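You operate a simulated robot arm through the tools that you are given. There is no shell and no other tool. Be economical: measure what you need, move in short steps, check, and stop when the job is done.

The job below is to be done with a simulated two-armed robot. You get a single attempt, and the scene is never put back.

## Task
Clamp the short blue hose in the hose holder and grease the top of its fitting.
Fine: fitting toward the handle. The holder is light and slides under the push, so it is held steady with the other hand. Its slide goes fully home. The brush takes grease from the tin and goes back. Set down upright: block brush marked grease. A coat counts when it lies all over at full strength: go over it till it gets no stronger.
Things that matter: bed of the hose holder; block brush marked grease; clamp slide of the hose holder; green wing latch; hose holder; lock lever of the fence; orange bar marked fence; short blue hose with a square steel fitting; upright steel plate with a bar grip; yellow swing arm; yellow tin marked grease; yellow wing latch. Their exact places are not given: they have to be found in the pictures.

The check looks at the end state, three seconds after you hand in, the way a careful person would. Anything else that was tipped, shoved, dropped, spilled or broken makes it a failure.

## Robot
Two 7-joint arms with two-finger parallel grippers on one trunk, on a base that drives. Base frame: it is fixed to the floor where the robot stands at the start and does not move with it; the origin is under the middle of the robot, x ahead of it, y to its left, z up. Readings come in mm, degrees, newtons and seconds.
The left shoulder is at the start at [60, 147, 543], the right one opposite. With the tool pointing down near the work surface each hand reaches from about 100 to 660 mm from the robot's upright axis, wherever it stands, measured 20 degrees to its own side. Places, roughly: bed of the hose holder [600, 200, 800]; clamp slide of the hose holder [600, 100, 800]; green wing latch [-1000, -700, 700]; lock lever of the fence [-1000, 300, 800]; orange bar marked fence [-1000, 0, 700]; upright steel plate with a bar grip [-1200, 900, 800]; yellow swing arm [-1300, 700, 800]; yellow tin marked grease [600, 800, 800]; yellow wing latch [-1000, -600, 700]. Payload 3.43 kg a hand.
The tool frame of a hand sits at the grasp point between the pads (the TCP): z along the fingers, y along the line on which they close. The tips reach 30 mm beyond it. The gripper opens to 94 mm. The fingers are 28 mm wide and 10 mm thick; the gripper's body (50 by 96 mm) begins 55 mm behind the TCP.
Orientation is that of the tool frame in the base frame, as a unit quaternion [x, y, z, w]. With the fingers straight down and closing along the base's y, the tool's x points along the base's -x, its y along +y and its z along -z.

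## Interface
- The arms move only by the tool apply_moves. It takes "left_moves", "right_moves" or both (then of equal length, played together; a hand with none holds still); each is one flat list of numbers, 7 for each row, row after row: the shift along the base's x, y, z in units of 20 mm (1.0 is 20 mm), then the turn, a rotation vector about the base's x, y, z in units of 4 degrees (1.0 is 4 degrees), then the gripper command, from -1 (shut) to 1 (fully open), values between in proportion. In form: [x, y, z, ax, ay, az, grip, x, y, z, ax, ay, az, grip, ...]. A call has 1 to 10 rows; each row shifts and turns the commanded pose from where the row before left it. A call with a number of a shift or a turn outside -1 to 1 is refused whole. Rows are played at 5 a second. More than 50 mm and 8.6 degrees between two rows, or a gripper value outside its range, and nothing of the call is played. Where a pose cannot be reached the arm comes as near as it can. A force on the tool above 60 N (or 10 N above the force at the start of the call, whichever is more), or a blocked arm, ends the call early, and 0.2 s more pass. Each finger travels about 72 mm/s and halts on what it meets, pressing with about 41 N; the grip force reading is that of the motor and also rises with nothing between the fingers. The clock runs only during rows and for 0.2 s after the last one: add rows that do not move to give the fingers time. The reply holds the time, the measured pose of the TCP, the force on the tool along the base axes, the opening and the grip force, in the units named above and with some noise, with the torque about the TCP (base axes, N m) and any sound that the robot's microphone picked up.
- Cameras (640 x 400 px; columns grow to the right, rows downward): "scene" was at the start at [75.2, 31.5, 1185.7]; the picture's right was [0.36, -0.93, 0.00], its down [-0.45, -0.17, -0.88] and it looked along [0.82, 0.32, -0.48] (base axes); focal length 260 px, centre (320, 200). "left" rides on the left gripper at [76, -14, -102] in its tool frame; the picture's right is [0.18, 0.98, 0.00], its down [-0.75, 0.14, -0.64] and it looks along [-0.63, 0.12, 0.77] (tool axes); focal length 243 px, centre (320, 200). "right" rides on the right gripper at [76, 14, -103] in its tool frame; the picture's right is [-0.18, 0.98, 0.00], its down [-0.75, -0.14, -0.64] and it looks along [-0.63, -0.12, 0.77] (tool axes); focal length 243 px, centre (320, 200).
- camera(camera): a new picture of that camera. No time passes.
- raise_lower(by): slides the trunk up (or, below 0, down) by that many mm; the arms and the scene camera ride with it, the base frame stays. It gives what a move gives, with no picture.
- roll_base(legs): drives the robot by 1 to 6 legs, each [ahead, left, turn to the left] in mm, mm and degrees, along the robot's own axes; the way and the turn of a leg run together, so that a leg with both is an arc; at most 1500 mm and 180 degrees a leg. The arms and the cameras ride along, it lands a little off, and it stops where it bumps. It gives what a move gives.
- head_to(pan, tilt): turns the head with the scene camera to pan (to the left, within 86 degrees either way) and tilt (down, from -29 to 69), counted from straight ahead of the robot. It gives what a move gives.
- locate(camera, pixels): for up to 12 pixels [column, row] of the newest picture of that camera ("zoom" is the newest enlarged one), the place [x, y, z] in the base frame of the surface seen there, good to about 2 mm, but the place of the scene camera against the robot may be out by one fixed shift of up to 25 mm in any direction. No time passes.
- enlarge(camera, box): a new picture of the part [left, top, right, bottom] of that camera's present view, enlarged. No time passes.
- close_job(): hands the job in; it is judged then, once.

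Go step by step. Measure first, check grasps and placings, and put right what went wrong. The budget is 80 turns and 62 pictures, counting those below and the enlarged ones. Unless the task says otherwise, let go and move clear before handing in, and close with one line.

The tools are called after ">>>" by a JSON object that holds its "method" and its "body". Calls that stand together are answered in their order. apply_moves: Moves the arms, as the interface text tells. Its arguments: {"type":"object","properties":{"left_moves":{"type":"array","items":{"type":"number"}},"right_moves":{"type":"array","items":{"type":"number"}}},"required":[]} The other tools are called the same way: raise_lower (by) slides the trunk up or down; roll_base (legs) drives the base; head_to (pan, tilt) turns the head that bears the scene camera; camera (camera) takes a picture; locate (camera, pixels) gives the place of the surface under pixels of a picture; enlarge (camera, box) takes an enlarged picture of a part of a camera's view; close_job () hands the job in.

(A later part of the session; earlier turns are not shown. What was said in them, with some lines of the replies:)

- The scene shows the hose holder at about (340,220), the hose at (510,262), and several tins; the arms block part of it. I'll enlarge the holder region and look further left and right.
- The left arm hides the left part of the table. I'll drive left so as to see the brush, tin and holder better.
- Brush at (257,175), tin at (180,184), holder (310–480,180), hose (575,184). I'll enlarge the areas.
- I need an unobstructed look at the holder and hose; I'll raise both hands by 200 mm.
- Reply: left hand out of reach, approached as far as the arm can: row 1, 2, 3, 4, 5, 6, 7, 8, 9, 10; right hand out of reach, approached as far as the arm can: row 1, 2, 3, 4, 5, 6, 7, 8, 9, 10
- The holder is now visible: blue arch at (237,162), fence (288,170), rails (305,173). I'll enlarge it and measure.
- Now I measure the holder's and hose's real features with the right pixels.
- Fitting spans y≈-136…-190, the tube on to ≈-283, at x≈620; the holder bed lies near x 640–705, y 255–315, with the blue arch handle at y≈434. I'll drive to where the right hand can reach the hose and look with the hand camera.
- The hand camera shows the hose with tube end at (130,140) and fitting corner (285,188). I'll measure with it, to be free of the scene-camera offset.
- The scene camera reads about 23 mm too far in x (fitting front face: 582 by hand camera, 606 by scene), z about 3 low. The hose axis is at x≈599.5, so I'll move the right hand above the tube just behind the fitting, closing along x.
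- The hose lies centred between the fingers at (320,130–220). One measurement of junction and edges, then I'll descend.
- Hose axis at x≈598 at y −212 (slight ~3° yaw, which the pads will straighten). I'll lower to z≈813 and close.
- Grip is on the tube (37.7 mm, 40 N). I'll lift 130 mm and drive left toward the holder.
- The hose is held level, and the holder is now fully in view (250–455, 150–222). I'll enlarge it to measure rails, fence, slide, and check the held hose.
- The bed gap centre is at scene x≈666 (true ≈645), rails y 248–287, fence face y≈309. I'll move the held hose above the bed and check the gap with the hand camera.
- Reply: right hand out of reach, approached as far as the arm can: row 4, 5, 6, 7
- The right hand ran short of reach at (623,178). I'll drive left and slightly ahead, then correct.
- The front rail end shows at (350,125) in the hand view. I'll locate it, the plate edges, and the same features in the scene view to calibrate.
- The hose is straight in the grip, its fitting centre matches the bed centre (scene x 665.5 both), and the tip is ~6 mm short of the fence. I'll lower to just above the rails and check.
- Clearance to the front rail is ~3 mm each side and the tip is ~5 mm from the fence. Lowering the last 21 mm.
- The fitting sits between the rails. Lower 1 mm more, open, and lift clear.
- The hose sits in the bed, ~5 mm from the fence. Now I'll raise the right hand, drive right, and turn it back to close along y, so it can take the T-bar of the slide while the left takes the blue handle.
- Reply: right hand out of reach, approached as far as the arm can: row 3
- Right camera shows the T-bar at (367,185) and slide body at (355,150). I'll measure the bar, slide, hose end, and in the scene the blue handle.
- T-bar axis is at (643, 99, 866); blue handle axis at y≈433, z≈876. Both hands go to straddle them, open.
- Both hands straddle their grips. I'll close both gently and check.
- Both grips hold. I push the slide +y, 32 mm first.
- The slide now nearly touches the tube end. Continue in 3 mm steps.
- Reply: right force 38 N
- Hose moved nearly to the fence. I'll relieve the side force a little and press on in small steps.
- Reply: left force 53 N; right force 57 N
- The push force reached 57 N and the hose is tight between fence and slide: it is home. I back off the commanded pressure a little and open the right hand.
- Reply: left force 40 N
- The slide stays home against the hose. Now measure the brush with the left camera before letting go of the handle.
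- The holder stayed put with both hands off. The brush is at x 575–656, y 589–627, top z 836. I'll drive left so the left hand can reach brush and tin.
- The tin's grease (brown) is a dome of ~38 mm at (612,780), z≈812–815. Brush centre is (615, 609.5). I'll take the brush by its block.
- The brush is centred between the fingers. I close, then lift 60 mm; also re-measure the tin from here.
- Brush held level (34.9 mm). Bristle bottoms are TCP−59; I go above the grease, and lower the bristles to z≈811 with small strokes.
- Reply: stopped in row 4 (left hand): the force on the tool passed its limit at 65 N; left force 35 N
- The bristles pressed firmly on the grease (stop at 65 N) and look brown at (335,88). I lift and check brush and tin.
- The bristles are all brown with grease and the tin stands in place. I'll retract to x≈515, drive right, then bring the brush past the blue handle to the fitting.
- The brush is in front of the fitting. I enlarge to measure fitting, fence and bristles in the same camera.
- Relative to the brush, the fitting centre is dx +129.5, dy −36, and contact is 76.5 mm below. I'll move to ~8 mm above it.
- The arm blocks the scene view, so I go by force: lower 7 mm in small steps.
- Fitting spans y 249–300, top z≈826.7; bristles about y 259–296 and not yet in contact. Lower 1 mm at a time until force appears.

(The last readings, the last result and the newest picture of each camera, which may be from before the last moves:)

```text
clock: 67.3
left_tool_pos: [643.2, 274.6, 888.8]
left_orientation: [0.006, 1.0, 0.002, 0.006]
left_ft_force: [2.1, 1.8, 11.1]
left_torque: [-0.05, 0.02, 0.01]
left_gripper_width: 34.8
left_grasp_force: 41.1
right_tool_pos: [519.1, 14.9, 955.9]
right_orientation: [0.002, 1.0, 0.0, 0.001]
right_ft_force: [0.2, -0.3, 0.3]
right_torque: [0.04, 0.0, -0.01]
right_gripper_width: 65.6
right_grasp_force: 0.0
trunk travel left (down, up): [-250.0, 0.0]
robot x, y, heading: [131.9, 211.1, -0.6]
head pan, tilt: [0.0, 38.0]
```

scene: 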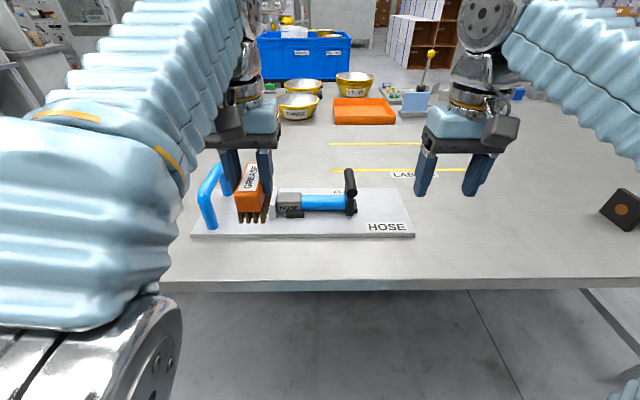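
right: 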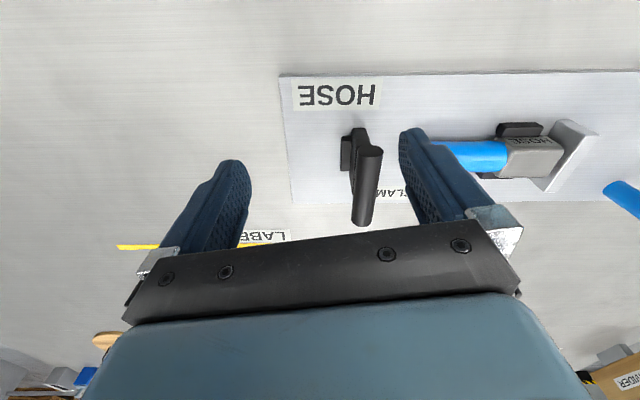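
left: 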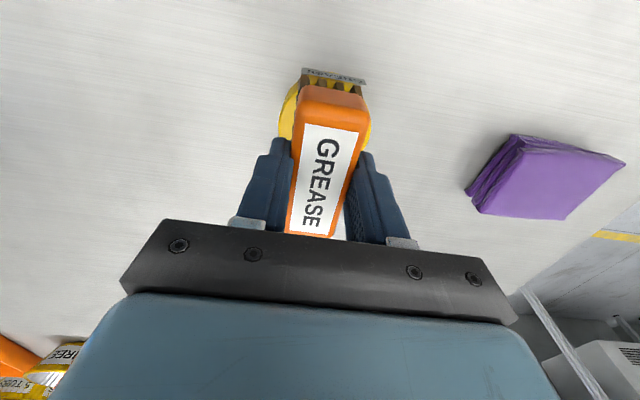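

Contact at ~12 N. Now strokes ±6 mm along y and small ones in x.

>>> {"method": "apply_moves", "body": {"left_moves": [0, -0.3, 0, 0, 0, 0, -1, 0.3, 0, 0, 0, 0, 0, -1, 0, 0.3, 0, 0, 0, 0, -1, 0, 0.3, 0, 0, 0, 0, -1, -0.6, 0, 0, 0, 0, 0, -1, 0, -0.3, 0, 0, 0, 0, -1, 0, -0.3, 0, 0, 0, 0, -1, 0.3, 0, 0, 0, 0, 0, -1, 0, 0.3, 0, 0, 0, 0, -1, 0, 0.3, 0, 0, 0, 0, -1]}}

>>> {"method": "apply_moves", "body": {"left_moves": [0.3, 0, 0, 0, 0, 0, -1, 0, -0.3, 0, 0, 0, 0, -1, 0, -0.35, 0, 0, 0, 0, -1, -0.6, 0, 0, 0, 0, 0, -1, 0, 0.35, 0, 0, 0, 0, -1, 0, 0.3, 0, 0, 0, 0, -1, 0.6, 0, 0, 0, 0, 0, -1, -0.3, -0.3, 0, 0, 0, 0, -1, 0, -0.3, 0, 0, 0, 0, -1, 0, 0.3, 0, 0, 0, 0, -1]}}

>>> {"method": "apply_moves", "body": {"left_moves": [0, 0, 0.3, 0, 0, 0, -1, 0, 0, 1, 0, 0, 0, -1, -0.9, 0, 1, 0, 0, 0, -1, -1, 0, 1, 0, 0, 0, -1, -1, 0, 0, 0, 0, 0, -1, -1, 0, 0, 0, 0, 0, -1, -1, 0, 0, 0, 0, 0, -1, -1, 0, 0, 0, 0, 0, -1, 0, 0, 0, 0, 0, 0, -1]}}

>>> {"method": "enlarge", "body": {"camera": "scene", "box": [220, 155, 370, 235]}}

```text
clock: 69.5
left_tool_pos: [644.4, 278.0, 888.6]
left_orientation: [0.007, 1.0, 0.002, 0.006]
left_ft_force: [0.8, -7.5, 22.1]
left_torque: [-0.63, 0.27, 0.09]
left_gripper_width: 35.0
left_grasp_force: 41.0
right_tool_pos: [519.4, 13.8, 954.4]
right_orientation: [0.003, 1.0, 0.0, 0.002]
right_ft_force: [0.8, -0.1, 0.1]
right_torque: [-0.02, 0.01, 0.03]
right_gripper_width: 65.7
right_grasp_force: 0.1
trunk travel left (down, up): [-250.0, 0.0]
robot x, y, heading: [136.3, 211.9, -0.5]
head pan, tilt: [0.0, 38.0]
```

```text
clock: 71.7
left_tool_pos: [641.9, 271.6, 888.1]
left_orientation: [0.007, 1.0, 0.003, 0.007]
left_ft_force: [0.4, -5.3, 18.1]
left_torque: [-0.53, 0.18, 0.04]
left_gripper_width: 35.1
left_grasp_force: 41.2
right_tool_pos: [518.4, 12.8, 955.1]
right_orientation: [0.002, 1.0, 0.0, 0.002]
right_ft_force: [-0.2, 0.7, -0.4]
right_torque: [0.0, 0.0, 0.0]
right_gripper_width: 65.9
right_grasp_force: 0.2
trunk travel left (down, up): [-250.0, 0.0]
robot x, y, heading: [132.9, 213.7, -0.7]
head pan, tilt: [0.0, 38.0]
```

```text
clock: 73.7
left_tool_pos: [525.9, 274.0, 954.0]
left_orientation: [0.006, 1.0, 0.003, 0.005]
left_ft_force: [0.5, 0.1, -1.2]
left_torque: [0.0, 0.02, 0.01]
left_gripper_width: 34.8
left_grasp_force: 40.8
right_tool_pos: [519.4, 13.0, 955.1]
right_orientation: [0.002, 1.0, 0.0, 0.001]
right_ft_force: [-0.4, -0.8, 0.4]
right_torque: [-0.02, 0.0, 0.0]
right_gripper_width: 65.7
right_grasp_force: 0.0
trunk travel left (down, up): [-250.0, 0.0]
robot x, y, heading: [134.6, 211.0, -0.4]
head pan, tilt: [0.0, 38.0]
```

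```text
4.27 times, centred on (295, 195) of scene
```

zoom: 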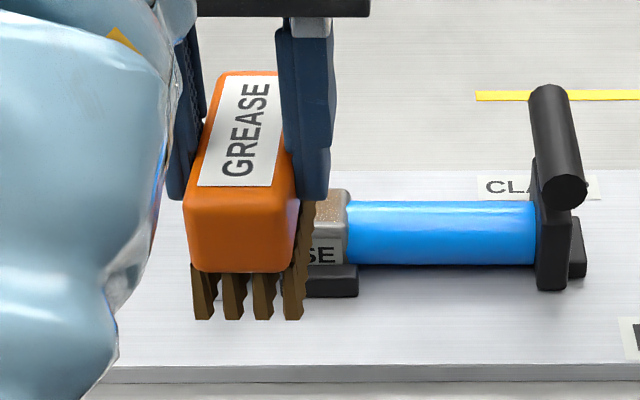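

Grease shows on the fitting top at (330,198) but looks thin. I'll move the brush aside and look closely.

>>> {"method": "apply_moves", "body": {"left_moves": [-0.5, 1, 0, 0, 0, 0, -1, 0, 1, 0, 0, 0, 0, -1, 0, 1, 0, 0, 0, 0, -1, 0, 0.5, 0, 0, 0, 0, -1]}}

>>> {"method": "enlarge", "body": {"camera": "scene", "box": [265, 180, 315, 225]}}

```text
clock: 74.7
left_tool_pos: [516.0, 344.3, 954.1]
left_orientation: [0.006, 1.0, 0.003, 0.005]
left_ft_force: [0.6, 0.6, -0.4]
left_torque: [0.0, -0.02, 0.03]
left_gripper_width: 35.2
left_grasp_force: 40.7
right_tool_pos: [518.7, 13.3, 954.1]
right_orientation: [0.002, 1.0, 0.0, 0.001]
right_ft_force: [0.0, 0.7, 0.3]
right_torque: [-0.01, 0.02, 0.01]
right_gripper_width: 65.8
right_grasp_force: 0.0
trunk travel left (down, up): [-250.0, 0.0]
robot x, y, heading: [136.2, 213.7, -0.5]
head pan, tilt: [0.0, 38.0]
```

```text
8.89 times, centred on (290, 202) of scene
```

zoom: 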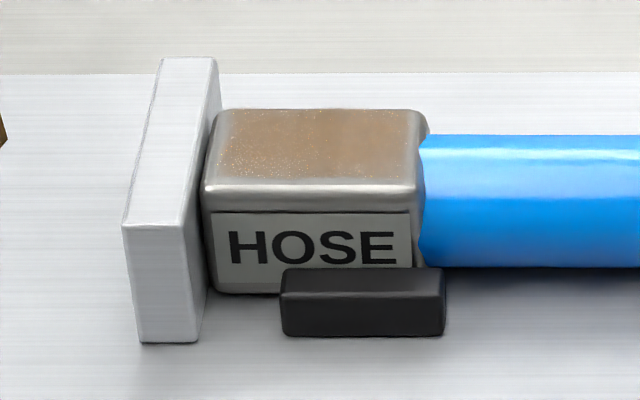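

The coat is there but weaker toward the fence and the front, so it needs more going over. I return to the fitting for more strokes with slightly more pressure.

>>> {"method": "apply_moves", "body": {"left_moves": [0.64, -0.875, 0, 0, 0, 0, -1, 0.64, -0.875, 0, 0, 0, 0, -1, 0.64, -0.875, 0, 0, 0, 0, -1, 0.64, -0.8, 0, 0, 0, 0, -1, 0.64, 0, 0, 0, 0, 0, -1, 0.64, 0, 0, 0, 0, 0, -1, 0.64, 0, -0.75, 0, 0, 0, -1, 0.64, 0, -0.75, 0, 0, 0, -1, 0.64, 0, -0.75, 0, 0, 0, -1, 0.64, 0, -0.75, 0, 0, 0, -1]}}

>>> {"method": "apply_moves", "body": {"left_moves": [0, 0, -0.25, 0, 0, 0, -1, 0, 0, -0.05, 0, 0, 0, -1, 0, 0, 0, 0, 0, 0, -1]}}

```text
clock: 76.9
left_tool_pos: [643.0, 275.8, 894.1]
left_orientation: [0.006, 1.0, 0.002, 0.005]
left_ft_force: [-0.7, 0.4, -0.5]
left_torque: [-0.02, 0.01, -0.01]
left_gripper_width: 34.9
left_grasp_force: 41.6
right_tool_pos: [519.1, 14.2, 954.5]
right_orientation: [0.002, 1.0, 0.0, 0.0]
right_ft_force: [0.5, 0.1, 0.2]
right_torque: [0.02, 0.01, 0.01]
right_gripper_width: 65.9
right_grasp_force: 0.2
trunk travel left (down, up): [-250.0, 0.0]
robot x, y, heading: [132.1, 212.6, -0.8]
head pan, tilt: [0.0, 38.0]
```

```text
clock: 77.7
left_tool_pos: [643.7, 275.5, 888.9]
left_orientation: [0.006, 1.0, 0.002, 0.006]
left_ft_force: [3.4, -0.9, 12.8]
left_torque: [-0.27, -0.04, 0.03]
left_gripper_width: 35.1
left_grasp_force: 41.2
right_tool_pos: [518.9, 14.4, 954.2]
right_orientation: [0.002, 1.0, 0.0, 0.001]
right_ft_force: [0.8, -0.3, -0.1]
right_torque: [-0.04, -0.01, 0.04]
right_gripper_width: 65.9
right_grasp_force: 0.2
trunk travel left (down, up): [-250.0, 0.0]
robot x, y, heading: [130.6, 214.6, -0.5]
head pan, tilt: [0.0, 38.0]
```

>>> {"method": "apply_moves", "body": {"left_moves": [0, 0.25, -0.03, 0, 0, 0, -1, 0.4, 0, 0, 0, 0, 0, -1, -0.8, 0, 0, 0, 0, 0, -1, 0.8, 0, 0, 0, 0, 0, -1, -0.8, 0, 0, 0, 0, 0, -1, 0.4, 0, 0, 0, 0, 0, -1, 0, -0.3, 0, 0, 0, 0, -1, 0, -0.3, 0, 0, 0, 0, -1, 0.4, 0, 0, 0, 0, 0, -1, -0.8, 0, 0, 0, 0, 0, -1]}}

>>> {"method": "apply_moves", "body": {"left_moves": [0.8, 0, 0, 0, 0, 0, -1, -0.8, 0, 0, 0, 0, 0, -1, 0.4, 0.3, 0, 0, 0, 0, -1, 0, 0.35, 0, 0, 0, 0, -1, -0.4, 0, 0, 0, 0, 0, -1, 0.8, 0, 0, 0, 0, 0, -1, -0.8, 0, 0, 0, 0, 0, -1, 0.8, 0, 0, 0, 0, 0, -1, -0.4, -0.3, 0, 0, 0, 0, -1, 0, -0.4, 0, 0, 0, 0, -1]}}

>>> {"method": "apply_moves", "body": {"left_moves": [0, 0.35, 0, 0, 0, 0, -1, 0, 0.35, 0, 0, 0, 0, -1, 0.3, -0.35, 0, 0, 0, 0, -1, 0, -0.35, 0, 0, 0, 0, -1, -0.6, 0.35, 0, 0, 0, 0, -1, 0, 0.35, 0, 0, 0, 0, -1, 0, -0.35, 0, 0, 0, 0, -1, 0, -0.35, 0, 0, 0, 0, -1, 0.3, 0.35, 0, 0, 0, 0, -1, 0, 0.35, 0, 0, 0, 0, -1]}}

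>>> {"method": "apply_moves", "body": {"left_moves": [0, 0, 0.3, 0, 0, 0, -1, 0, 0, 1, 0, 0, 0, -1, -0.9, 0, 1, 0, 0, 0, -1, -1, 0, 1, 0, 0, 0, -1, -1, 0, 0, 0, 0, 0, -1, -1, 0, 0, 0, 0, 0, -1, -1, 1, 0, 0, 0, 0, -1, -1, 1, 0, 0, 0, 0, -1, -0.5, 1, 0, 0, 0, 0, -1, 0, 0.5, 0, 0, 0, 0, -1]}}

>>> {"method": "enlarge", "body": {"camera": "scene", "box": [265, 180, 315, 225]}}

```text
clock: 79.9
left_tool_pos: [635.9, 267.8, 889.3]
left_orientation: [0.007, 1.0, 0.002, 0.008]
left_ft_force: [7.4, -1.9, 35.0]
left_torque: [-0.29, -0.37, 0.0]
left_gripper_width: 35.0
left_grasp_force: 41.1
right_tool_pos: [518.5, 12.5, 954.9]
right_orientation: [0.003, 1.0, 0.0, 0.002]
right_ft_force: [0.9, 0.4, -0.6]
right_torque: [0.0, 0.0, 0.0]
right_gripper_width: 66.0
right_grasp_force: 0.1
trunk travel left (down, up): [-250.0, 0.0]
robot x, y, heading: [134.6, 212.3, -0.7]
head pan, tilt: [0.0, 38.0]
```

```text
clock: 82.1
left_tool_pos: [642.9, 269.3, 888.8]
left_orientation: [0.004, 1.0, 0.004, 0.007]
left_ft_force: [1.5, 13.6, 39.8]
left_torque: [0.58, 0.22, -0.09]
left_gripper_width: 35.2
left_grasp_force: 41.1
right_tool_pos: [518.1, 14.8, 954.3]
right_orientation: [0.002, 1.0, -0.001, 0.001]
right_ft_force: [0.8, -0.3, 0.6]
right_torque: [-0.02, 0.02, 0.03]
right_gripper_width: 65.6
right_grasp_force: 0.1
trunk travel left (down, up): [-250.0, 0.0]
robot x, y, heading: [130.2, 211.3, -0.7]
head pan, tilt: [0.0, 38.0]
```

```text
clock: 84.3
left_tool_pos: [642.1, 279.3, 888.5]
left_orientation: [0.008, 1.0, 0.001, 0.008]
left_ft_force: [-1.1, -14.5, 44.2]
left_torque: [-1.12, 0.39, 0.09]
left_gripper_width: 35.1
left_grasp_force: 41.4
right_tool_pos: [516.3, 12.0, 954.8]
right_orientation: [0.003, 1.0, 0.0, 0.002]
right_ft_force: [0.7, -0.7, 0.0]
right_torque: [0.03, 0.0, 0.02]
right_gripper_width: 65.8
right_grasp_force: 0.1
trunk travel left (down, up): [-250.0, 0.0]
robot x, y, heading: [134.0, 215.9, -0.7]
head pan, tilt: [0.0, 38.0]
```

```text
clock: 86.5
left_tool_pos: [516.2, 351.9, 953.3]
left_orientation: [0.006, 1.0, 0.002, 0.006]
left_ft_force: [0.1, -1.5, -1.0]
left_torque: [-0.01, 0.02, 0.01]
left_gripper_width: 35.1
left_grasp_force: 40.6
right_tool_pos: [518.7, 14.6, 954.4]
right_orientation: [0.002, 1.0, 0.001, 0.001]
right_ft_force: [0.9, 0.0, 0.4]
right_torque: [0.0, 0.03, 0.01]
right_gripper_width: 65.5
right_grasp_force: 0.1
trunk travel left (down, up): [-250.0, 0.0]
robot x, y, heading: [130.9, 209.6, -0.8]
head pan, tilt: [0.0, 38.0]
```

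```text
8.89 times, centred on (290, 202) of scene
```

zoom: 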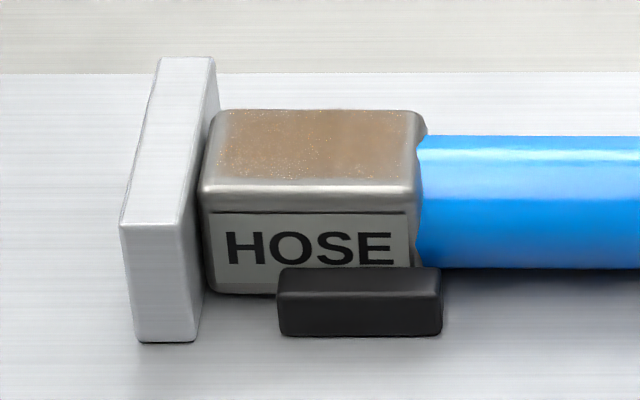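

The coat is more even; the fence side is still speckled. Pressure was centred toward −y, so I tilt the brush ~1.6° toward +y and go over the fence side again.

>>> {"method": "apply_moves", "body": {"left_moves": [0.64, -0.9, 0, -0.4, 0, 0, -1, 0.64, -0.9, 0, 0, 0, 0, -1, 0.64, -0.9, 0, 0, 0, 0, -1, 0.64, -0.9, 0, 0, 0, 0, -1, 0.64, 0, 0, 0, 0, 0, -1, 0.64, 0, 0, 0, 0, 0, -1, 0.64, 0, -0.75, 0, 0, 0, -1, 0.64, 0, -0.75, 0, 0, 0, -1, 0.64, 0, -0.75, 0, 0, 0, -1, 0.64, 0, -0.75, 0, 0, 0, -1]}}

>>> {"method": "apply_moves", "body": {"left_moves": [0, 0, -0.2, 0, 0, 0, -1, 0, 0, -0.05, 0, 0, 0, -1, 0, 0, 0, 0, 0, 0, -1]}}

```text
clock: 88.7
left_tool_pos: [646.1, 279.1, 892.6]
left_orientation: [0.007, 1.0, -0.011, 0.005]
left_ft_force: [-0.2, -0.4, -0.7]
left_torque: [0.0, -0.01, -0.02]
left_gripper_width: 35.0
left_grasp_force: 41.2
right_tool_pos: [518.8, 13.8, 954.9]
right_orientation: [0.002, 1.0, 0.0, 0.001]
right_ft_force: [-0.2, 0.4, 0.6]
right_torque: [0.01, -0.03, 0.0]
right_gripper_width: 65.7
right_grasp_force: 0.0
trunk travel left (down, up): [-250.0, 0.0]
robot x, y, heading: [133.6, 215.0, -0.4]
head pan, tilt: [0.0, 38.0]
```

```text
clock: 89.5
left_tool_pos: [645.0, 278.9, 888.6]
left_orientation: [0.007, 1.0, -0.011, 0.006]
left_ft_force: [3.5, 0.8, 9.8]
left_torque: [0.3, 0.09, -0.05]
left_gripper_width: 34.9
left_grasp_force: 41.1
right_tool_pos: [519.4, 13.2, 953.9]
right_orientation: [0.002, 1.0, 0.0, 0.001]
right_ft_force: [0.4, -0.4, 0.7]
right_torque: [-0.04, -0.02, -0.02]
right_gripper_width: 65.7
right_grasp_force: 0.1
trunk travel left (down, up): [-250.0, 0.0]
robot x, y, heading: [136.2, 211.3, -0.5]
head pan, tilt: [0.0, 38.0]
```

>>> {"method": "apply_moves", "body": {"left_moves": [0, -0.15, -0.04, 0, 0, 0, -1, 0.4, 0, 0, 0, 0, 0, -1, -0.8, 0, 0, 0, 0, 0, -1, 0.8, 0, 0, 0, 0, 0, -1, -0.4, 0, 0, 0, 0, 0, -1, 0, 0.15, 0, 0, 0, 0, -1, 0.4, 0, 0, 0, 0, 0, -1, -0.8, 0, 0, 0, 0, 0, -1, 0.8, 0, 0, 0, 0, 0, -1, -0.4, 0, 0, 0, 0, 0, -1]}}

>>> {"method": "apply_moves", "body": {"left_moves": [0, 0.1, 0, 0, 0, 0, -1, 0.4, 0, 0, 0, 0, 0, -1, -0.8, 0, 0, 0, 0, 0, -1, 0.4, 0, 0, 0, 0, 0, -1, 0, -0.35, 0, 0, 0, 0, -1, 0, -0.35, 0, 0, 0, 0, -1, 0, 0.35, 0, 0, 0, 0, -1, 0, 0.35, 0, 0, 0, 0, -1, 0, -0.35, 0, 0, 0, 0, -1, 0, -0.35, 0, 0, 0, 0, -1]}}

>>> {"method": "apply_moves", "body": {"left_moves": [0.4, 0.3, 0, 0, 0, 0, -1, -0.8, 0, 0, 0, 0, 0, -1, 0.8, 0, 0, 0, 0, 0, -1, -0.4, 0.3, 0, 0, 0, 0, -1, 0, -0.35, 0, 0, 0, 0, -1, 0, -0.35, 0, 0, 0, 0, -1, 0, 0.35, 0, 0, 0, 0, -1, 0, 0.35, 0, 0, 0, 0, -1, 0, -0.35, 0, 0, 0, 0, -1, 0, 0.2, 0, 0, 0, 0, -1]}}

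>>> {"method": "apply_moves", "body": {"left_moves": [0, 0, 0.3, 0, 0, 0, -1, 0, 0, 1, 0, 0, 0, -1, -0.9, 0, 1, 0, 0, 0, -1, -1, 0, 1, 0, 0, 0, -1, -1, 0, 0, 0, 0, 0, -1, -1, 0, 0, 0, 0, 0, -1, -1, 1, 0, 0, 0, 0, -1, -1, 1, 0, 0, 0, 0, -1, -0.5, 1, 0, 0, 0, 0, -1, 0, 0.5, 0, 0, 0, 0, -1]}}

>>> {"method": "enlarge", "body": {"camera": "scene", "box": [265, 180, 315, 225]}}

```text
clock: 91.7
left_tool_pos: [644.2, 278.6, 889.4]
left_orientation: [0.006, 1.0, -0.01, 0.009]
left_ft_force: [16.1, 0.6, 52.7]
left_torque: [0.61, -0.63, -0.18]
left_gripper_width: 35.1
left_grasp_force: 40.7
right_tool_pos: [518.0, 14.1, 955.1]
right_orientation: [0.002, 1.0, -0.001, 0.002]
right_ft_force: [-0.2, 0.2, -0.2]
right_torque: [0.02, -0.04, -0.01]
right_gripper_width: 65.9
right_grasp_force: 0.0
trunk travel left (down, up): [-250.0, 0.0]
robot x, y, heading: [136.2, 213.2, -0.6]
head pan, tilt: [0.0, 38.0]
```

```text
clock: 93.9
left_tool_pos: [642.7, 269.3, 889.1]
left_orientation: [0.005, 1.0, -0.011, 0.006]
left_ft_force: [0.5, 10.7, 28.6]
left_torque: [1.08, 0.2, -0.1]
left_gripper_width: 35.3
left_grasp_force: 41.5
right_tool_pos: [518.0, 13.9, 956.1]
right_orientation: [0.001, 1.0, 0.0, 0.001]
right_ft_force: [0.5, 0.6, 0.0]
right_torque: [0.01, -0.02, -0.01]
right_gripper_width: 65.9
right_grasp_force: 0.1
trunk travel left (down, up): [-250.0, 0.0]
robot x, y, heading: [136.3, 216.1, -0.7]
head pan, tilt: [0.0, 38.0]
```

```text
clock: 96.1
left_tool_pos: [643.4, 275.8, 888.8]
left_orientation: [0.005, 1.0, -0.012, 0.007]
left_ft_force: [1.4, 2.5, 23.8]
left_torque: [0.53, 0.1, 0.0]
left_gripper_width: 35.4
left_grasp_force: 41.3
right_tool_pos: [517.8, 13.4, 954.4]
right_orientation: [0.002, 1.0, 0.0, 0.001]
right_ft_force: [-0.1, 0.5, 0.0]
right_torque: [0.0, 0.02, 0.0]
right_gripper_width: 65.9
right_grasp_force: 0.1
trunk travel left (down, up): [-250.0, 0.0]
robot x, y, heading: [135.4, 215.5, -0.7]
head pan, tilt: [0.0, 38.0]
```

```text
clock: 98.3
left_tool_pos: [516.8, 345.9, 952.2]
left_orientation: [0.006, 1.0, -0.011, 0.006]
left_ft_force: [0.2, 0.2, -1.2]
left_torque: [-0.01, 0.01, 0.0]
left_gripper_width: 35.0
left_grasp_force: 40.9
right_tool_pos: [519.5, 14.4, 953.8]
right_orientation: [0.002, 1.0, 0.0, 0.001]
right_ft_force: [0.5, -0.1, -0.2]
right_torque: [-0.03, 0.0, -0.03]
right_gripper_width: 65.8
right_grasp_force: 0.1
trunk travel left (down, up): [-250.0, 0.0]
robot x, y, heading: [133.8, 213.3, -0.4]
head pan, tilt: [0.0, 38.0]
```

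```text
8.89 times, centred on (290, 202) of scene
```

zoom: 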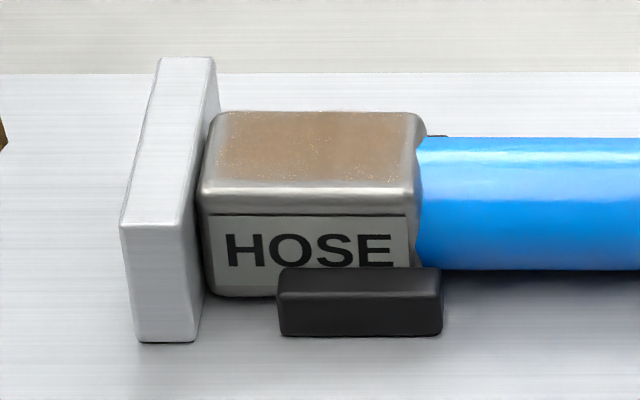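

The fence side is now as strong as the rest. One more full pass, levelled, to make sure it gets no stronger.

>>> {"method": "apply_moves", "body": {"left_moves": [0.64, -0.875, 0, 0.25, 0, 0, -1, 0.64, -0.875, 0, 0, 0, 0, -1, 0.64, -0.875, 0, 0, 0, 0, -1, 0.64, -0.875, 0, 0, 0, 0, -1, 0.64, 0, 0, 0, 0, 0, -1, 0.64, 0, 0, 0, 0, 0, -1, 0.64, 0, -0.75, 0, 0, 0, -1, 0.64, 0, -0.75, 0, 0, 0, -1, 0.64, 0, -0.75, 0, 0, 0, -1, 0.64, 0, -0.75, 0, 0, 0, -1]}}

>>> {"method": "apply_moves", "body": {"left_moves": [0, 0, -0.15, 0, 0, 0, -1, 0, 0, -0.09, 0, 0, 0, -1, 0, 0.25, 0, 0, 0, 0, -1, 0.4, 0, 0, 0, 0, 0, -1, -0.8, 0, 0, 0, 0, 0, -1, 0.4, 0, 0, 0, 0, 0, -1, 0, -0.3, 0, 0, 0, 0, -1, 0, -0.3, 0, 0, 0, 0, -1, 0.4, 0, 0, 0, 0, 0, -1, -0.8, 0, 0, 0, 0, 0, -1]}}

>>> {"method": "apply_moves", "body": {"left_moves": [0.4, 0, 0, 0, 0, 0, -1, 0, 0.3, 0, 0, 0, 0, -1, 0.4, 0, 0, 0, 0, 0, -1, -0.8, 0, 0, 0, 0, 0, -1, 0.4, 0.3, 0, 0, 0, 0, -1, 0, -0.35, 0, 0, 0, 0, -1, 0, -0.35, 0, 0, 0, 0, -1, 0, 0.35, 0, 0, 0, 0, -1, 0, 0.35, 0, 0, 0, 0, -1, 0, -0.3, 0, 0, 0, 0, -1]}}

>>> {"method": "apply_moves", "body": {"left_moves": [0, 0, 0.3, 0, 0, 0, -1, 0, 0, 1, 0, 0, 0, -1, -0.9, 0, 1, 0, 0, 0, -1, -1, 0, 1, 0, 0, 0, -1, -1, 0, 0, 0, 0, 0, -1, -1, 0, 0, 0, 0, 0, -1, -1, 1, 0, 0, 0, 0, -1, -1, 1, 0, 0, 0, 0, -1, -0.5, 1, 0, 0, 0, 0, -1, 0, 0.5, 0, 0, 0, 0, -1]}}

>>> {"method": "enlarge", "body": {"camera": "scene", "box": [265, 180, 315, 225]}}

```text
clock: 100.5
left_tool_pos: [644.2, 276.2, 892.3]
left_orientation: [0.006, 1.0, -0.002, 0.005]
left_ft_force: [0.7, -0.1, -1.1]
left_torque: [0.01, -0.03, -0.02]
left_gripper_width: 35.3
left_grasp_force: 41.6
right_tool_pos: [519.1, 14.3, 954.3]
right_orientation: [0.002, 1.0, 0.0, 0.001]
right_ft_force: [-0.2, -0.4, 0.9]
right_torque: [0.01, 0.05, 0.01]
right_gripper_width: 65.6
right_grasp_force: 0.1
trunk travel left (down, up): [-250.0, 0.0]
robot x, y, heading: [131.9, 213.7, -0.4]
head pan, tilt: [0.0, 38.0]
```

```text
clock: 102.7
left_tool_pos: [636.2, 268.5, 889.0]
left_orientation: [0.007, 1.0, -0.004, 0.006]
left_ft_force: [3.7, -2.8, 18.2]
left_torque: [-0.17, -0.1, 0.0]
left_gripper_width: 35.0
left_grasp_force: 41.2
right_tool_pos: [518.9, 13.2, 953.5]
right_orientation: [0.001, 1.0, 0.0, 0.001]
right_ft_force: [-0.4, -0.1, 0.1]
right_torque: [0.01, -0.01, -0.01]
right_gripper_width: 65.5
right_grasp_force: 0.1
trunk travel left (down, up): [-250.0, 0.0]
robot x, y, heading: [136.2, 211.8, -0.6]
head pan, tilt: [0.0, 38.0]
```

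```text
clock: 104.9
left_tool_pos: [643.6, 275.9, 888.8]
left_orientation: [0.006, 1.0, -0.002, 0.006]
left_ft_force: [0.4, 4.6, 14.0]
left_torque: [0.24, 0.17, -0.05]
left_gripper_width: 35.2
left_grasp_force: 40.8
right_tool_pos: [518.8, 14.3, 954.3]
right_orientation: [0.002, 1.0, 0.001, 0.002]
right_ft_force: [0.0, 0.3, -0.2]
right_torque: [0.02, 0.02, 0.01]
right_gripper_width: 65.4
right_grasp_force: 0.0
trunk travel left (down, up): [-250.0, 0.0]
robot x, y, heading: [133.8, 211.7, -0.5]
head pan, tilt: [0.0, 38.0]
```

```text
clock: 107.1
left_tool_pos: [516.5, 346.2, 955.1]
left_orientation: [0.007, 1.0, -0.002, 0.005]
left_ft_force: [-0.8, 0.0, -0.4]
left_torque: [0.03, 0.01, -0.01]
left_gripper_width: 35.3
left_grasp_force: 41.2
right_tool_pos: [518.1, 14.0, 954.5]
right_orientation: [0.002, 1.0, 0.0, 0.002]
right_ft_force: [0.4, -0.4, 1.3]
right_torque: [-0.02, -0.01, 0.02]
right_gripper_width: 65.8
right_grasp_force: 0.1
trunk travel left (down, up): [-250.0, 0.0]
robot x, y, heading: [134.1, 213.3, -0.4]
head pan, tilt: [0.0, 38.0]
```

```text
8.89 times, centred on (290, 202) of scene
```

zoom: 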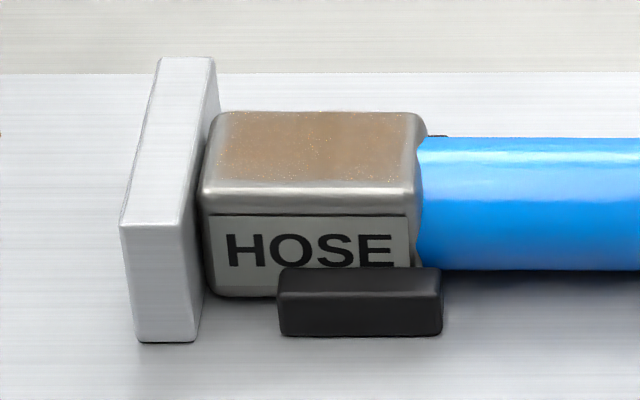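

No change between the last two passes: the coat is saturated and even. Now I bring the brush back to its place, driving left with the hand retracted.

>>> {"method": "roll_base", "body": {"legs": [[0, 265, 0]]}}

```text
clock: 109.0
left_tool_pos: [518.9, 609.4, 954.3]
left_orientation: [0.005, 1.0, -0.002, 0.005]
left_ft_force: [-0.1, -0.5, -0.1]
left_torque: [-0.01, 0.0, 0.02]
left_gripper_width: 35.0
left_grasp_force: 41.0
right_tool_pos: [522.4, 278.5, 953.2]
right_orientation: [0.002, 1.0, 0.0, 0.001]
right_ft_force: [-0.6, -0.5, -0.5]
right_torque: [0.03, -0.02, -0.02]
right_gripper_width: 65.9
right_grasp_force: 0.1
trunk travel left (down, up): [-250.0, 0.0]
robot x, y, heading: [137.5, 478.5, -0.4]
head pan, tilt: [0.0, 38.0]
```

>>> {"method": "apply_moves", "body": {"left_moves": [0.95, 0, -0.3, 0, 0.17, 0, -1, 0.95, 0, -0.6, 0, 0, 0, -1, 0.95, 0, -0.6, 0, 0, 0, -1, 0.95, 0, -0.6, 0, 0, 0, -1, 0.95, 0, -0.6, 0, 0, 0, -1, 0, 0, -0.6, 0, 0, 0, -1, 0, 0, -0.6, 0, 0, 0, -1, 0, 0, -0.6, 0, 0, 0, -1, 0, 0, -0.6, 0, 0, 0, -1, 0, 0, 0, 0, 0, 0, -1]}}

>>> {"method": "apply_moves", "body": {"left_moves": [0, 0, -0.15, 0, 0, 0, -1, 0, 0, -0.1, 0, 0, 0, -1, 0, 0, 0, 0, 0, 0, -1]}}

```text
clock: 111.2
left_tool_pos: [613.7, 610.9, 851.7]
left_orientation: [0.005, 1.0, -0.003, -0.001]
left_ft_force: [0.2, -0.1, -0.2]
left_torque: [-0.01, -0.02, -0.02]
left_gripper_width: 35.1
left_grasp_force: 41.7
right_tool_pos: [523.0, 278.7, 953.6]
right_orientation: [0.002, 1.0, 0.0, 0.0]
right_ft_force: [-1.0, -0.4, 0.2]
right_torque: [-0.03, 0.03, -0.04]
right_gripper_width: 65.7
right_grasp_force: 0.1
trunk travel left (down, up): [-250.0, 0.0]
robot x, y, heading: [136.8, 476.6, -0.6]
head pan, tilt: [0.0, 38.0]
```

```text
clock: 112.0
left_tool_pos: [613.4, 611.2, 847.4]
left_orientation: [0.005, 1.0, -0.003, -0.001]
left_ft_force: [0.2, -0.3, -1.3]
left_torque: [0.02, 0.03, 0.01]
left_gripper_width: 35.0
left_grasp_force: 41.3
right_tool_pos: [521.7, 278.6, 954.3]
right_orientation: [0.001, 1.0, 0.0, 0.002]
right_ft_force: [-0.1, 0.6, 0.5]
right_torque: [0.02, 0.01, 0.02]
right_gripper_width: 65.9
right_grasp_force: 0.0
trunk travel left (down, up): [-250.0, 0.0]
robot x, y, heading: [139.3, 476.0, -0.5]
head pan, tilt: [0.0, 38.0]
```

No contact at z 847; lower on in 2 mm steps to where it was picked up (839).

>>> {"method": "apply_moves", "body": {"left_moves": [0, 0, -0.1, 0, 0, 0, -1, 0, 0, -0.1, 0, 0, 0, -1, 0, 0, -0.08, 0, 0, 0, -1, 0, 0, 0, 0, 0, 0, -1]}}

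```text
clock: 113.0
left_tool_pos: [613.0, 609.7, 842.1]
left_orientation: [0.005, 1.0, -0.002, -0.001]
left_ft_force: [-0.1, -0.5, -0.7]
left_torque: [-0.04, 0.01, 0.0]
left_gripper_width: 35.0
left_grasp_force: 41.1
right_tool_pos: [522.6, 278.1, 952.9]
right_orientation: [0.001, 1.0, 0.0, 0.001]
right_ft_force: [0.8, 0.2, -0.3]
right_torque: [-0.02, 0.01, -0.02]
right_gripper_width: 65.9
right_grasp_force: 0.0
trunk travel left (down, up): [-250.0, 0.0]
robot x, y, heading: [136.6, 474.9, -0.7]
head pan, tilt: [0.0, 38.0]
```

>>> {"method": "apply_moves", "body": {"left_moves": [0, 0, -0.07, 0, 0, 0, -1, 0, 0, -0.07, 0, 0, 0, -1, 0, 0, 0, 0, 0, 0, -1]}}

>>> {"method": "camera", "body": {"camera": "left"}}

```text
clock: 113.8
left_tool_pos: [614.3, 609.6, 841.1]
left_orientation: [0.005, 1.0, -0.003, 0.002]
left_ft_force: [2.1, 1.0, 22.7]
left_torque: [-0.05, -0.62, 0.0]
left_gripper_width: 35.3
left_grasp_force: 41.2
right_tool_pos: [521.6, 277.9, 954.4]
right_orientation: [0.001, 1.0, 0.0, 0.001]
right_ft_force: [0.4, 0.1, -0.1]
right_torque: [-0.02, -0.01, -0.01]
right_gripper_width: 65.6
right_grasp_force: 0.0
trunk travel left (down, up): [-250.0, 0.0]
robot x, y, heading: [133.9, 476.9, -0.7]
head pan, tilt: [0.0, 38.0]
```

```text
3 pictures are left
```

left: 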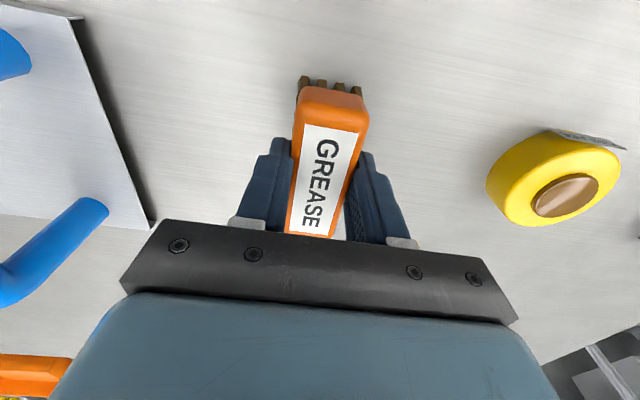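

The brush is down (23 N) with its +x end touching first; I level it back slightly, then open and lift.

>>> {"method": "apply_moves", "body": {"left_moves": [0, 0, 0.03, 0, -0.17, 0, -1, 0, 0, 0, 0, 0, 0, -1, 0, 0, 0, 0, 0, 0, -0.2, 0, 0, 0, 0, 0, 0, 0.3, 0, 0, 0, 0, 0, 0, 1, 0, 0, 0, 0, 0, 0, 1, 0, 0, 0.5, 0, 0, 0, 1, 0, 0, 1, 0, 0, 0, 1, 0, 0, 1, 0, 0, 0, 1, -0.5, 0, 1, 0, 0, 0, 1]}}

>>> {"method": "apply_moves", "body": {"left_moves": [-1, 0, 0.5, 0, 0, 0, 1, -1, 0, 0.5, 0, 0, 0, 1, -1, 0, 0.5, 0, 0, 0, 1, -1, 0, 0, 0, 0, 0, 1, -1, 0, 0, 0, 0, 0, 1]}}

>>> {"method": "camera", "body": {"camera": "left"}}

```text
clock: 116.0
left_tool_pos: [604.5, 609.6, 907.8]
left_orientation: [0.006, 1.0, -0.002, 0.005]
left_ft_force: [-0.5, 1.1, 0.3]
left_torque: [-0.02, -0.01, 0.04]
left_gripper_width: 94.0
left_grasp_force: 0.1
right_tool_pos: [522.0, 277.5, 955.1]
right_orientation: [0.001, 1.0, 0.0, 0.0]
right_ft_force: [0.1, 0.4, 0.5]
right_torque: [0.01, 0.04, -0.02]
right_gripper_width: 65.9
right_grasp_force: 0.0
trunk travel left (down, up): [-250.0, 0.0]
robot x, y, heading: [137.1, 476.5, -0.9]
head pan, tilt: [0.0, 38.0]
```

```text
clock: 117.2
left_tool_pos: [505.8, 612.0, 939.1]
left_orientation: [0.005, 1.0, -0.002, 0.005]
left_ft_force: [-0.5, -0.6, 0.4]
left_torque: [-0.02, -0.03, 0.0]
left_gripper_width: 93.8
left_grasp_force: 0.1
right_tool_pos: [523.0, 279.1, 954.3]
right_orientation: [0.001, 1.0, 0.001, 0.001]
right_ft_force: [-0.6, -0.9, 0.4]
right_torque: [0.02, 0.01, 0.0]
right_gripper_width: 65.8
right_grasp_force: 0.1
trunk travel left (down, up): [-250.0, 0.0]
robot x, y, heading: [134.8, 477.7, -0.6]
head pan, tilt: [0.0, 38.0]
```

```text
2 pictures are left
```

left: 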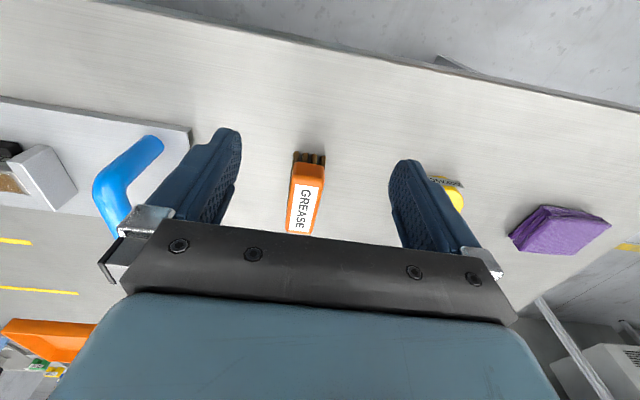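

The brush stands upright at its place. One last look at the clamped hose.

>>> {"method": "enlarge", "body": {"camera": "scene", "box": [320, 150, 560, 250]}}

```text
2.67 times, centred on (440, 200) of scene
```

zoom: 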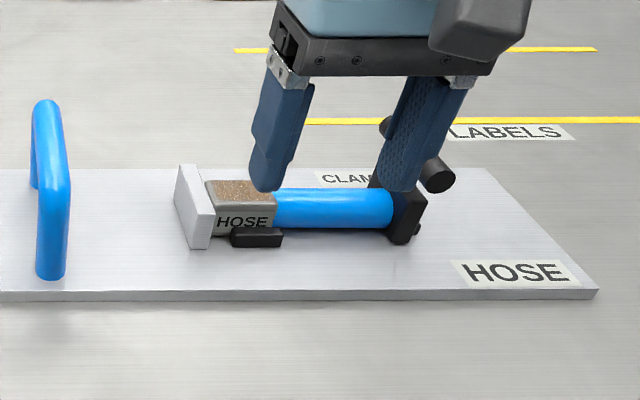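

The hose is clamped tight with its fitting against the fence on the blue-handle side, the coat is even, and both hands are clear, so I hand in.

>>> {"method": "close_job", "body": {}}

```text
The job is handed in.
```

I clamped the hose in its holder with the slide pushed home, taking "the handle" to be the blue arch and facing the fitting that way. I greased the fitting's top until another pass made no visible difference, and stood the brush upright back in its place.
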